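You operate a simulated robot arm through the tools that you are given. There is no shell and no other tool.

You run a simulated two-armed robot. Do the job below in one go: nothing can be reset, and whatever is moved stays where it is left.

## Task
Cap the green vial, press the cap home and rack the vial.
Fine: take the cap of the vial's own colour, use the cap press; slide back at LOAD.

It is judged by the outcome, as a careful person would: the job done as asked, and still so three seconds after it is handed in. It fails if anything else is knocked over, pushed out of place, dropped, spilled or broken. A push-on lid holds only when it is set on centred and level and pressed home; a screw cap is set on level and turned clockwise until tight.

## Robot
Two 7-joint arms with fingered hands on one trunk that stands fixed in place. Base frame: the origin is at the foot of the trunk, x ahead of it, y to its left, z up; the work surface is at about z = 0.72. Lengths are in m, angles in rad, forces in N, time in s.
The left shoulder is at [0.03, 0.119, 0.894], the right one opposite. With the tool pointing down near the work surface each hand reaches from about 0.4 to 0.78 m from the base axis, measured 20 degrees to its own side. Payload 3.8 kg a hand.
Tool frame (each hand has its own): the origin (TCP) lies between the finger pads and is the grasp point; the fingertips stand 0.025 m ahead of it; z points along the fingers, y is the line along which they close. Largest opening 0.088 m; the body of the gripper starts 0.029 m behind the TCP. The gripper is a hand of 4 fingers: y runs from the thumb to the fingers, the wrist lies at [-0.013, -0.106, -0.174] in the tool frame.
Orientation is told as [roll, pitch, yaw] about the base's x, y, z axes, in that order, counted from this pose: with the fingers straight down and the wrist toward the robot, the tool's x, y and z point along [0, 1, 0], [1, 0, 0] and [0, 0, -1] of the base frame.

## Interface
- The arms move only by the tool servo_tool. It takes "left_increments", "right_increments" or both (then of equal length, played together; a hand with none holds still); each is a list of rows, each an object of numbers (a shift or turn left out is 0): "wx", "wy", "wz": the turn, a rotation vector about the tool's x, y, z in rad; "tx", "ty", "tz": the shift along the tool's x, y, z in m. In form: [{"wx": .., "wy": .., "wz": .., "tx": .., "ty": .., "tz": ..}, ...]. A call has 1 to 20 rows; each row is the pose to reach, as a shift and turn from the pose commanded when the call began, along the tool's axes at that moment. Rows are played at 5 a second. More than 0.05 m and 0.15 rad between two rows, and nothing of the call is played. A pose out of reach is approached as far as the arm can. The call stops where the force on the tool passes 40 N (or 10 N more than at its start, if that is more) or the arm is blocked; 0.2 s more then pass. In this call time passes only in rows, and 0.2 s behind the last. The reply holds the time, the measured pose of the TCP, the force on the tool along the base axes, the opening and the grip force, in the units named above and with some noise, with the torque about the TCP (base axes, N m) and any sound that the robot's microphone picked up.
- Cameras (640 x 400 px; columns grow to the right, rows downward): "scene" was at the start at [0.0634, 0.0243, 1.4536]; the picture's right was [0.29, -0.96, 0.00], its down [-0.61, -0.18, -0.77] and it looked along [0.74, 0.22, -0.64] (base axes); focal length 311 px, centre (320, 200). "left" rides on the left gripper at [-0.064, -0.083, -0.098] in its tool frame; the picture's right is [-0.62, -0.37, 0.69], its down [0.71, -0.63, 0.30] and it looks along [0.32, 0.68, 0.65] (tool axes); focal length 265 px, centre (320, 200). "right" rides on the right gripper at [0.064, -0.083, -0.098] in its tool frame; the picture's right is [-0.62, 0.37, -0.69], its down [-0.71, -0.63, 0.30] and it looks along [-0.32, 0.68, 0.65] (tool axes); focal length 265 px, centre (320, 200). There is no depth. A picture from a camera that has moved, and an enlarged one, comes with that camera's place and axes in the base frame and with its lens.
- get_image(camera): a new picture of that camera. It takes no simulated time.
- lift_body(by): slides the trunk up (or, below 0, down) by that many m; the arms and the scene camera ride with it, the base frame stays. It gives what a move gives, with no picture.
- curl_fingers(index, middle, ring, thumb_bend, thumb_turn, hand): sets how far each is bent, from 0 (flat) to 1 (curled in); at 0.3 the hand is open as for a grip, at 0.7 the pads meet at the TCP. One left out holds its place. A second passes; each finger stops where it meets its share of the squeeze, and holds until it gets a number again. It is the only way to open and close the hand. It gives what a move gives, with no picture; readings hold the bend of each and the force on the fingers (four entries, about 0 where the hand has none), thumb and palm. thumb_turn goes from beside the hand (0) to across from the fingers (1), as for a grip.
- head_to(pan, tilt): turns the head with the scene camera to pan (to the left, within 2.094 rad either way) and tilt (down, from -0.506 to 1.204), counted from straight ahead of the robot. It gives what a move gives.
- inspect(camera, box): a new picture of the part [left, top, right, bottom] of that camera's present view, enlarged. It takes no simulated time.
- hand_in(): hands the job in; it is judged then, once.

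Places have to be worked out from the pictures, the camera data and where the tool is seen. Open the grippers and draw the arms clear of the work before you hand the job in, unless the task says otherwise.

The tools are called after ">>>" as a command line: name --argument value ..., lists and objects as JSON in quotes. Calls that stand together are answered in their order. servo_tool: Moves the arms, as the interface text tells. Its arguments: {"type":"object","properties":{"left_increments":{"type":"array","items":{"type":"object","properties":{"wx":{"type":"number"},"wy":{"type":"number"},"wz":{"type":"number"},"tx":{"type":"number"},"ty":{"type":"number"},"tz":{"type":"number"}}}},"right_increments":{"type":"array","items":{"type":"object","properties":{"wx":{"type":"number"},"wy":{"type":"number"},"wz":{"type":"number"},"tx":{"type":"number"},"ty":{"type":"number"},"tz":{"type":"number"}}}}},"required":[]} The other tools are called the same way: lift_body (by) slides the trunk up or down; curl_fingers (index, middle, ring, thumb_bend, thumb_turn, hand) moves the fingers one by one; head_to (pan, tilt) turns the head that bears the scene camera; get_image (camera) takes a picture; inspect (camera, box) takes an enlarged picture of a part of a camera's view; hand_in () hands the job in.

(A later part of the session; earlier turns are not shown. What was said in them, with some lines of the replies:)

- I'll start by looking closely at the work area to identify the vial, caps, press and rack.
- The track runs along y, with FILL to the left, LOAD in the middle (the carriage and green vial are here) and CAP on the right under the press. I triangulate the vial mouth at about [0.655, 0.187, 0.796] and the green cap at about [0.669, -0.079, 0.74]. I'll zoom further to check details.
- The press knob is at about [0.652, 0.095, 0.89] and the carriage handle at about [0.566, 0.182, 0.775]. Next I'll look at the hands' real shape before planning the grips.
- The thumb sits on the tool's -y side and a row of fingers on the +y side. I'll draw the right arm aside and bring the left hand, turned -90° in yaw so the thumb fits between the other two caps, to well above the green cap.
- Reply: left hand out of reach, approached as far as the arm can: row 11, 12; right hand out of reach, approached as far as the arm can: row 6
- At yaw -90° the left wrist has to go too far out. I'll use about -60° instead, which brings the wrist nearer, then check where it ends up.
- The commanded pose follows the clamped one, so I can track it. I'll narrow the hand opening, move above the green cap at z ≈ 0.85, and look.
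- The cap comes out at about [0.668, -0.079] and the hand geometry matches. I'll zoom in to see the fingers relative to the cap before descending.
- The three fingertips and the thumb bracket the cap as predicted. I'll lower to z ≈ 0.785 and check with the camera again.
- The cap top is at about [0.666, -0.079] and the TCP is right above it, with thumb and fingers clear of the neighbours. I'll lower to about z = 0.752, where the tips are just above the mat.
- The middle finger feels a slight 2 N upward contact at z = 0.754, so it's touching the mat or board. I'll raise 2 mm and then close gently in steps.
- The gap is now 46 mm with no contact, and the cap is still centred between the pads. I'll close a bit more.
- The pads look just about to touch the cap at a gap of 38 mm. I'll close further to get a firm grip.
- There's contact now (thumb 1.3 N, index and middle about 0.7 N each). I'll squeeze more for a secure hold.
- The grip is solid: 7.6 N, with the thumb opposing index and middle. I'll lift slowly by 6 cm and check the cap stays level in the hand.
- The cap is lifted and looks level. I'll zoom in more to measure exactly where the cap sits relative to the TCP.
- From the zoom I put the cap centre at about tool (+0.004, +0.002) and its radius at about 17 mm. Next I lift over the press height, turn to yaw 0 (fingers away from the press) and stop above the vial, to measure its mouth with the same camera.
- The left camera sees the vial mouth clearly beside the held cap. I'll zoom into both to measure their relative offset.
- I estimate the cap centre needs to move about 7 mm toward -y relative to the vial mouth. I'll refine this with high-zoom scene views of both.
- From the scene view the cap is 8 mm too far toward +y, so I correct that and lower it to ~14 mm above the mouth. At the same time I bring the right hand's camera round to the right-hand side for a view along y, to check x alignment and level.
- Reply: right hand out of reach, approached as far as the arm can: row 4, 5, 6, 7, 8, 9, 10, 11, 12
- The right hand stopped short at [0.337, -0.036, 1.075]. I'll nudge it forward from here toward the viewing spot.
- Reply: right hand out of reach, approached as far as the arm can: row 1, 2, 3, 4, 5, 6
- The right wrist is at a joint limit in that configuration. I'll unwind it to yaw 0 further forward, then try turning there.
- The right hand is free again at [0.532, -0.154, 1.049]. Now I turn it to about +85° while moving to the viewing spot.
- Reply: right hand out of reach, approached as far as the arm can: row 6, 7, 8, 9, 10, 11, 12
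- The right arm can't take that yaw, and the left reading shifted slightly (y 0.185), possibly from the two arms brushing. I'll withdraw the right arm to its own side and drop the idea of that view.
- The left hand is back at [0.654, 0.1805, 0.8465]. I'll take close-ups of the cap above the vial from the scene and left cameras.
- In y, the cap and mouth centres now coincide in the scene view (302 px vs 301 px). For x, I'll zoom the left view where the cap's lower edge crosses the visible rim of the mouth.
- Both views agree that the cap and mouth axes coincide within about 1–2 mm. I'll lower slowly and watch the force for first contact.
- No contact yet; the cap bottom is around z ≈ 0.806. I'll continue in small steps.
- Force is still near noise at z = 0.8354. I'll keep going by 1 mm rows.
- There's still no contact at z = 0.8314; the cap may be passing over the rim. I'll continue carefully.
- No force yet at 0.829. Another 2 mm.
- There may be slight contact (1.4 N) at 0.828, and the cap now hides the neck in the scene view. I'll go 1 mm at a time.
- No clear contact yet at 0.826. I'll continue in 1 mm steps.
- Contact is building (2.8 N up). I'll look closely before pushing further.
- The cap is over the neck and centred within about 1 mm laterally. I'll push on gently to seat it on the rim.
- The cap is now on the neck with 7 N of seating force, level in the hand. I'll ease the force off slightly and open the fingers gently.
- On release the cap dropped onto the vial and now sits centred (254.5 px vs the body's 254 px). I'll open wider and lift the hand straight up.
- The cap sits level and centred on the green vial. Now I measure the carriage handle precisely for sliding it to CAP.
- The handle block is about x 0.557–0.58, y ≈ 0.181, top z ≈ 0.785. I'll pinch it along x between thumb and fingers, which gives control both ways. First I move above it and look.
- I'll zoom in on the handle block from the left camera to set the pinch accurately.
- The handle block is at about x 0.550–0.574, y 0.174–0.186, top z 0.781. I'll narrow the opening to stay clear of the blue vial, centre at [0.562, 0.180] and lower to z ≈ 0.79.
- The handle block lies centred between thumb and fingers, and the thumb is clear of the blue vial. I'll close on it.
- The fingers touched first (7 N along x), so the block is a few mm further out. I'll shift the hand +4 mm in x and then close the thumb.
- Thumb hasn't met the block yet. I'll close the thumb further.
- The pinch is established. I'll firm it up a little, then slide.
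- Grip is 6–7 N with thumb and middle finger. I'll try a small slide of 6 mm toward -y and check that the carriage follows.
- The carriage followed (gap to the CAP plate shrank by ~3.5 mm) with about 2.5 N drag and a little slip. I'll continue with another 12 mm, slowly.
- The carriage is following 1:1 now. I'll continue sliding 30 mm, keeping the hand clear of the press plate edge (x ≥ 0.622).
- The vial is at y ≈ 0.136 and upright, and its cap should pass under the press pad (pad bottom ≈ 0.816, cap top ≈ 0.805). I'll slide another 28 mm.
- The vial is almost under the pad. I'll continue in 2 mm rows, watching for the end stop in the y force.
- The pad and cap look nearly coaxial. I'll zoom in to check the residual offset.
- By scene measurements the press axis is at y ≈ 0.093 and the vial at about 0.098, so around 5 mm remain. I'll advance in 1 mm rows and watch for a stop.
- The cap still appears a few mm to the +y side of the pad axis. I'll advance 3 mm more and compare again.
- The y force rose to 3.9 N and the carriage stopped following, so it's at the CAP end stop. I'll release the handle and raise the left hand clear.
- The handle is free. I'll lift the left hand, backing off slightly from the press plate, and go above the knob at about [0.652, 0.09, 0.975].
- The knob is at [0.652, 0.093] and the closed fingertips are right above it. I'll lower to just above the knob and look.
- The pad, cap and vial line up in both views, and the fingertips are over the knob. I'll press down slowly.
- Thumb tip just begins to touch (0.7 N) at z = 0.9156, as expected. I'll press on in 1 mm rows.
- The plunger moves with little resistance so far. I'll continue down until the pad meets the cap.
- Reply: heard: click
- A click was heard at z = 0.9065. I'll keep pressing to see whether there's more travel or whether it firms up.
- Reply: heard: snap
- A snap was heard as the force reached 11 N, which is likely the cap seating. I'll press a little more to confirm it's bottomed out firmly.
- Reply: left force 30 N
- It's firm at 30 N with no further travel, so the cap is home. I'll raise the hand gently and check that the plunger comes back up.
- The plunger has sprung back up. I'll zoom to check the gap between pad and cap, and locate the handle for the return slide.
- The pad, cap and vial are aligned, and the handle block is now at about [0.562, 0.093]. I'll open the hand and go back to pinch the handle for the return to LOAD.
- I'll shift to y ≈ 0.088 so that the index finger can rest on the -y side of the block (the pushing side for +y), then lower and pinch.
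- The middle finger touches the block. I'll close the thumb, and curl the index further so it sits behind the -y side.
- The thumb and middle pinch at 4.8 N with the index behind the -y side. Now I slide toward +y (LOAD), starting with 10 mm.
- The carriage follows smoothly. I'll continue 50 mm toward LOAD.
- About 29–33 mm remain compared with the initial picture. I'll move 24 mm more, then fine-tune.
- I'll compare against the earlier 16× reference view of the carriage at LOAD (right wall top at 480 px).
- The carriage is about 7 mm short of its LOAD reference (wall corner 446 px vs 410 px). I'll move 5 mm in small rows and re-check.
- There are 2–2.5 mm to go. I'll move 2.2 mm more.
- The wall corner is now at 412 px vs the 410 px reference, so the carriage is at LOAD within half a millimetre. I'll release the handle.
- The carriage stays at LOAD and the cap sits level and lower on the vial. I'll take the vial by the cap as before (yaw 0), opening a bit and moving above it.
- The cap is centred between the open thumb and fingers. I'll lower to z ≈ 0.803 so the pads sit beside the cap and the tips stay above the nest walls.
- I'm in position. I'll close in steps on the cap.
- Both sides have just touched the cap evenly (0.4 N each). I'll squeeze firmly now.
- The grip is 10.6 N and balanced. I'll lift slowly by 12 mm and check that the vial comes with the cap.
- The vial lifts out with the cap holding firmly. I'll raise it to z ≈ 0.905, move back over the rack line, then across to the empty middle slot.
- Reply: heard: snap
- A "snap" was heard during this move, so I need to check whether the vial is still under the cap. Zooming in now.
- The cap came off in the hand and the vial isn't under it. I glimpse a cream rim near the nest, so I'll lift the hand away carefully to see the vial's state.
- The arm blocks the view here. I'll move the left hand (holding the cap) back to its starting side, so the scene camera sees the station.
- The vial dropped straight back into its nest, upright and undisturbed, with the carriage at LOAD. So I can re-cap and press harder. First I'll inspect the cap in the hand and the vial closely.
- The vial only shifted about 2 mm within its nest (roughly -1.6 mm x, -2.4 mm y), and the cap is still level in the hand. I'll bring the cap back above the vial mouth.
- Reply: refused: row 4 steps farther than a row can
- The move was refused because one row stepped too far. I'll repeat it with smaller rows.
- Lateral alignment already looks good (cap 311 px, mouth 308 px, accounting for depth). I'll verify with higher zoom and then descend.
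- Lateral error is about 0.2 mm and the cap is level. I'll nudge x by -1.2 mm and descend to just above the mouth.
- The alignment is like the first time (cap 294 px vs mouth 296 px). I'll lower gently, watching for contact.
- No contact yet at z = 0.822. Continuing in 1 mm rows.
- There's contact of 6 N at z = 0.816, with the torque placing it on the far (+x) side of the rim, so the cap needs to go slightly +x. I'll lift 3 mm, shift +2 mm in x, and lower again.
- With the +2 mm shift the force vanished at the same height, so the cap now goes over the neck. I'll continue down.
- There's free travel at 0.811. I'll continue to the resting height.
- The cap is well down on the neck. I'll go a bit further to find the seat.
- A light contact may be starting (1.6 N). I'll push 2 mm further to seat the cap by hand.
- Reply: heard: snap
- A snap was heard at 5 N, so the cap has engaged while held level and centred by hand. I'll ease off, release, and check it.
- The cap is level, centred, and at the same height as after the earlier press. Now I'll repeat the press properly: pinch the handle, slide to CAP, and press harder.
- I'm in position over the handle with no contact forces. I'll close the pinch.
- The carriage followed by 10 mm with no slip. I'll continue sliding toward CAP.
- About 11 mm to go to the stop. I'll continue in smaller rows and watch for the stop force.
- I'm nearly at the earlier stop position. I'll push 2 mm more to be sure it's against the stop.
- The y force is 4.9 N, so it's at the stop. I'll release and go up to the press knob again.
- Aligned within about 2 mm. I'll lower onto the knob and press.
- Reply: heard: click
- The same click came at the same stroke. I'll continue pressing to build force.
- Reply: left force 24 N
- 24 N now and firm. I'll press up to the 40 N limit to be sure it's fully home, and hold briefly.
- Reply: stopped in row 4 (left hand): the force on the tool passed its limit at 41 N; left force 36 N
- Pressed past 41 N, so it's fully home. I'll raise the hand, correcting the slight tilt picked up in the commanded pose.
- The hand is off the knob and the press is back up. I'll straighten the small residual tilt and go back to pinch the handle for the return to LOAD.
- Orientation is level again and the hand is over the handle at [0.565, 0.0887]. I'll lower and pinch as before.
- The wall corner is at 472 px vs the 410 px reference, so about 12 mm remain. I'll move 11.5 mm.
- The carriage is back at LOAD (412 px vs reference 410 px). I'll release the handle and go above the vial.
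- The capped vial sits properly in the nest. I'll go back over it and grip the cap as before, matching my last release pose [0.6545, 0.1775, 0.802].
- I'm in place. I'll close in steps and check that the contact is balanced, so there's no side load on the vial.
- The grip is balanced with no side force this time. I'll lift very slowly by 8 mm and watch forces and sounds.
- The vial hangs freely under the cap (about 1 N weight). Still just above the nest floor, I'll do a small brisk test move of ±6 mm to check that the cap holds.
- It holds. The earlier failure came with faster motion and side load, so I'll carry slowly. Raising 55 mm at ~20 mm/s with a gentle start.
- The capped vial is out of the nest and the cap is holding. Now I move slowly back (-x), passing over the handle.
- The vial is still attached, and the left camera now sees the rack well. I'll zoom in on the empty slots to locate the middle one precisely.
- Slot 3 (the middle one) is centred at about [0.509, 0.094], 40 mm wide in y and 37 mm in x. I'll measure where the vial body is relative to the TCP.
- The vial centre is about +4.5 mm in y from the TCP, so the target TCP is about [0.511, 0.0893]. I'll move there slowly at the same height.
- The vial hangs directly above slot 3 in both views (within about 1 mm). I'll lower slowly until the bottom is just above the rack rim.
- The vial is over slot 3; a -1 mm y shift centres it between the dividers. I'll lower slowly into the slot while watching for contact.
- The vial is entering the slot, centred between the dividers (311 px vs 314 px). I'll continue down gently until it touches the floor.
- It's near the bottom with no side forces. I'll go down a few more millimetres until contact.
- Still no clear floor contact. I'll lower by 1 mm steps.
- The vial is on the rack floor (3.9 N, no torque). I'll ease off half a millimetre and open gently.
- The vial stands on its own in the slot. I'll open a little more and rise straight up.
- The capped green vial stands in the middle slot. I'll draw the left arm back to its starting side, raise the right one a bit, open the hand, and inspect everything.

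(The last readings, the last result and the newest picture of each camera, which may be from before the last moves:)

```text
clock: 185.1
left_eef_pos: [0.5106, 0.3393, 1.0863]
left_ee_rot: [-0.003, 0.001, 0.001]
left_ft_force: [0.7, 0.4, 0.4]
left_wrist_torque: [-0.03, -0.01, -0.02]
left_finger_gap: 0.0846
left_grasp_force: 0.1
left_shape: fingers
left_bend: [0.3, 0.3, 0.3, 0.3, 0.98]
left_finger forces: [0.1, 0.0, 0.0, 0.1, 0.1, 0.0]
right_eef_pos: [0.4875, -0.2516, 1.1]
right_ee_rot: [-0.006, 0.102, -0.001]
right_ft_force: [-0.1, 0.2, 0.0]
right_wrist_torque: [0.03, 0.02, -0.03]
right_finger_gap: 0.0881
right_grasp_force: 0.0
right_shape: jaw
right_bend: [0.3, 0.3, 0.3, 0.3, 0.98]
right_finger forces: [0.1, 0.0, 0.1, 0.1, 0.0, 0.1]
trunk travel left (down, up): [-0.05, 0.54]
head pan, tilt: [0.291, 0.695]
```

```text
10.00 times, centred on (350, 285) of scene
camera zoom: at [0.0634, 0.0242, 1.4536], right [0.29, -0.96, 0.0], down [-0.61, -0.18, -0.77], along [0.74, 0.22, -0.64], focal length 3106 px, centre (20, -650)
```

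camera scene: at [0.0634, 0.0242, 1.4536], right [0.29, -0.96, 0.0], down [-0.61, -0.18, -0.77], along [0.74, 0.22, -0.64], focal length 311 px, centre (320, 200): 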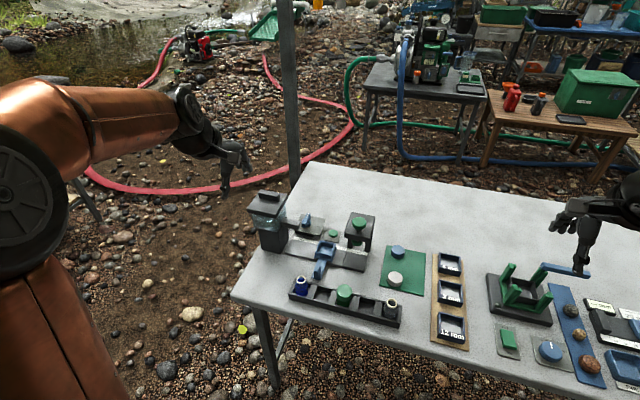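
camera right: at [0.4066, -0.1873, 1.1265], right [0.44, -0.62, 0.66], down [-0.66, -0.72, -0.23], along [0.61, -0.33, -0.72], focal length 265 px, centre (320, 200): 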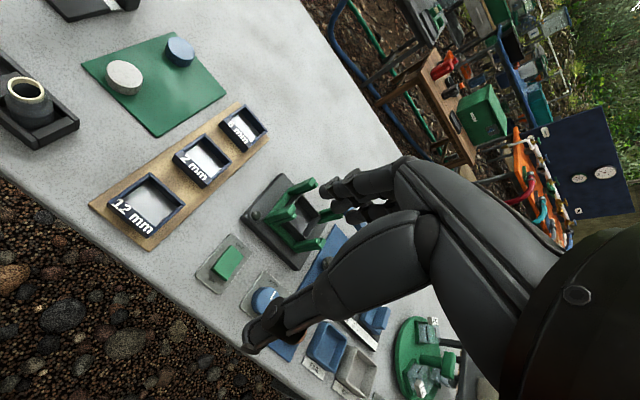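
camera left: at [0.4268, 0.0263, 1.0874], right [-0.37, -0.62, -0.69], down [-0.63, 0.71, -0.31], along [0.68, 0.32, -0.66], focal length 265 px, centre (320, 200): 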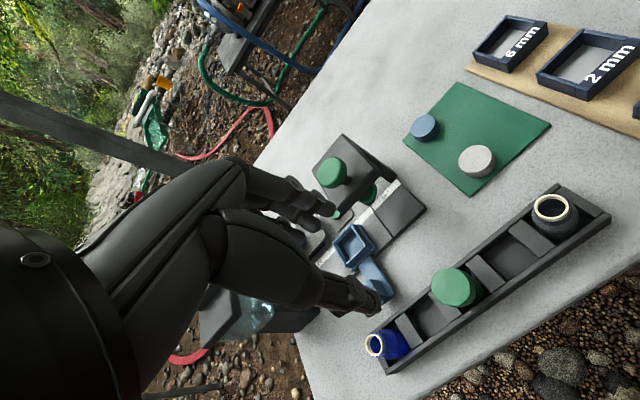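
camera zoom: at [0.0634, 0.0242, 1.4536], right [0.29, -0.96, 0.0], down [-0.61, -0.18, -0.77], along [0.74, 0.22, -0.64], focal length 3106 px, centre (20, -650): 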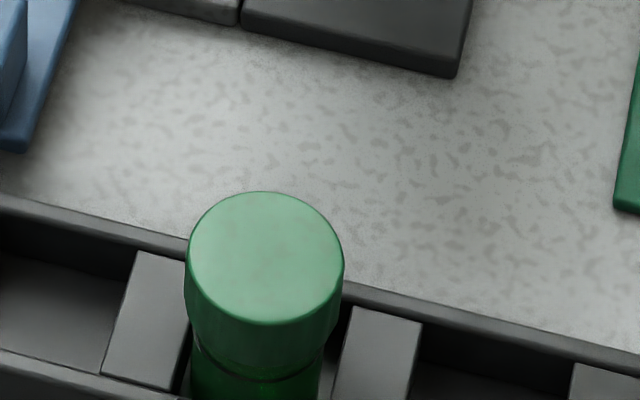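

The green vial is capped, level and upright in the rack, and the blue and white caps and the other vials look untouched. One last check of the carriage against the initial view.

>>> inspect --camera "scene" --box '[300, 200, 380, 280]'

>>> inspect --camera "scene" --box '[312, 224, 348, 250]'

>>> get_image --camera "right"

```text
5.00 times, centred on (340, 240) of scene
camera zoom: at [0.0634, 0.0242, 1.4536], right [0.29, -0.96, 0.0], down [-0.61, -0.18, -0.77], along [0.74, 0.22, -0.64], focal length 1553 px, centre (220, 0)
```

zoom: 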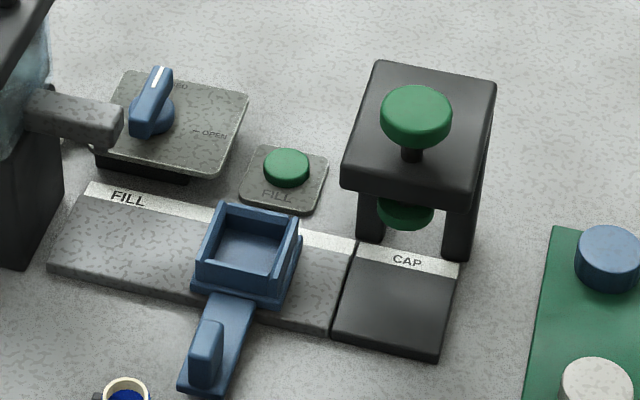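

```text
15.38 times, centred on (330, 237) of scene
camera zoom: at [0.0634, 0.0242, 1.4536], right [0.29, -0.96, 0.0], down [-0.61, -0.18, -0.77], along [0.74, 0.22, -0.64], focal length 4778 px, centre (166, -369)
```

zoom: 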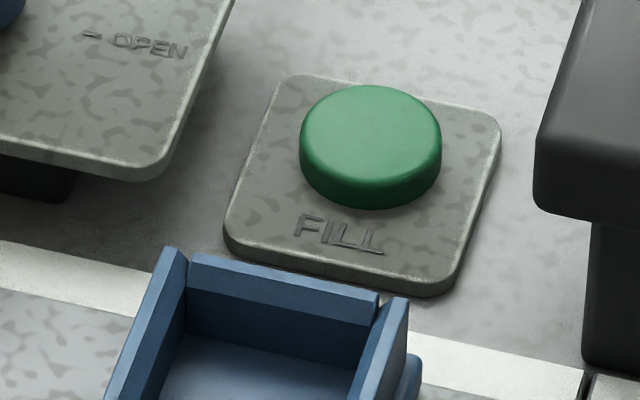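

```text
taken
camera right: at [0.4146, -0.1865, 1.2063], right [0.44, -0.62, 0.66], down [-0.66, -0.72, -0.23], along [0.61, -0.33, -0.72], focal length 265 px, centre (320, 200)
```

right: 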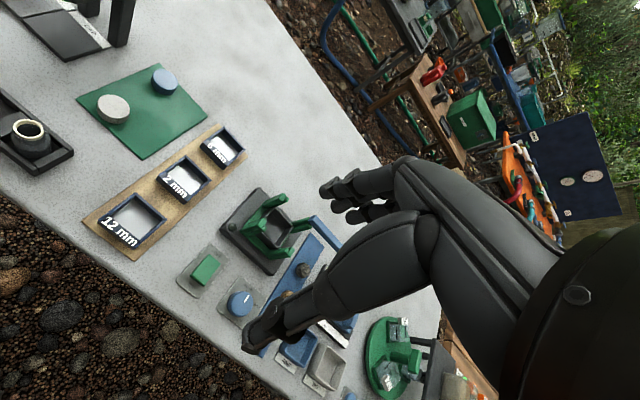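

The carriage matches its initial LOAD position (wall corner 409 px vs 410 px). The capped vial is upright in the rack, the press is up, the other items are in place, both hands are open and the arms are clear. I'm handing in.

>>> hand_in

```text
The job is handed in.
```

The green vial is capped with the green cap, pressed home in the cap press, and standing upright in the middle slot of the rack. I've handed the job in but don't have a verdict yet.

- **Redone once:** the first capping did not hold. When I lifted the vial faster, the cap came off in the hand and the vial dropped back into its nest, upright. I saw no spill in the pictures.
- **Second capping:** I set the cap on again level and centred, and it snapped on. I pressed it at CAP until the force limit stopped the hand at 41 N. The cap then held through a small test move and the whole slow carry to the rack.
- **Slide:** it is back at LOAD, within about half a millimetre of where it started.
- **Everything else:** the blue and white caps and the blue and grey vials look undisturbed. While I was trying for a better camera view, the two arms may have brushed once; the left hand shifted about 4 mm and recovered.
- **At hand-in:** both hands were open and both arms clear of the work.
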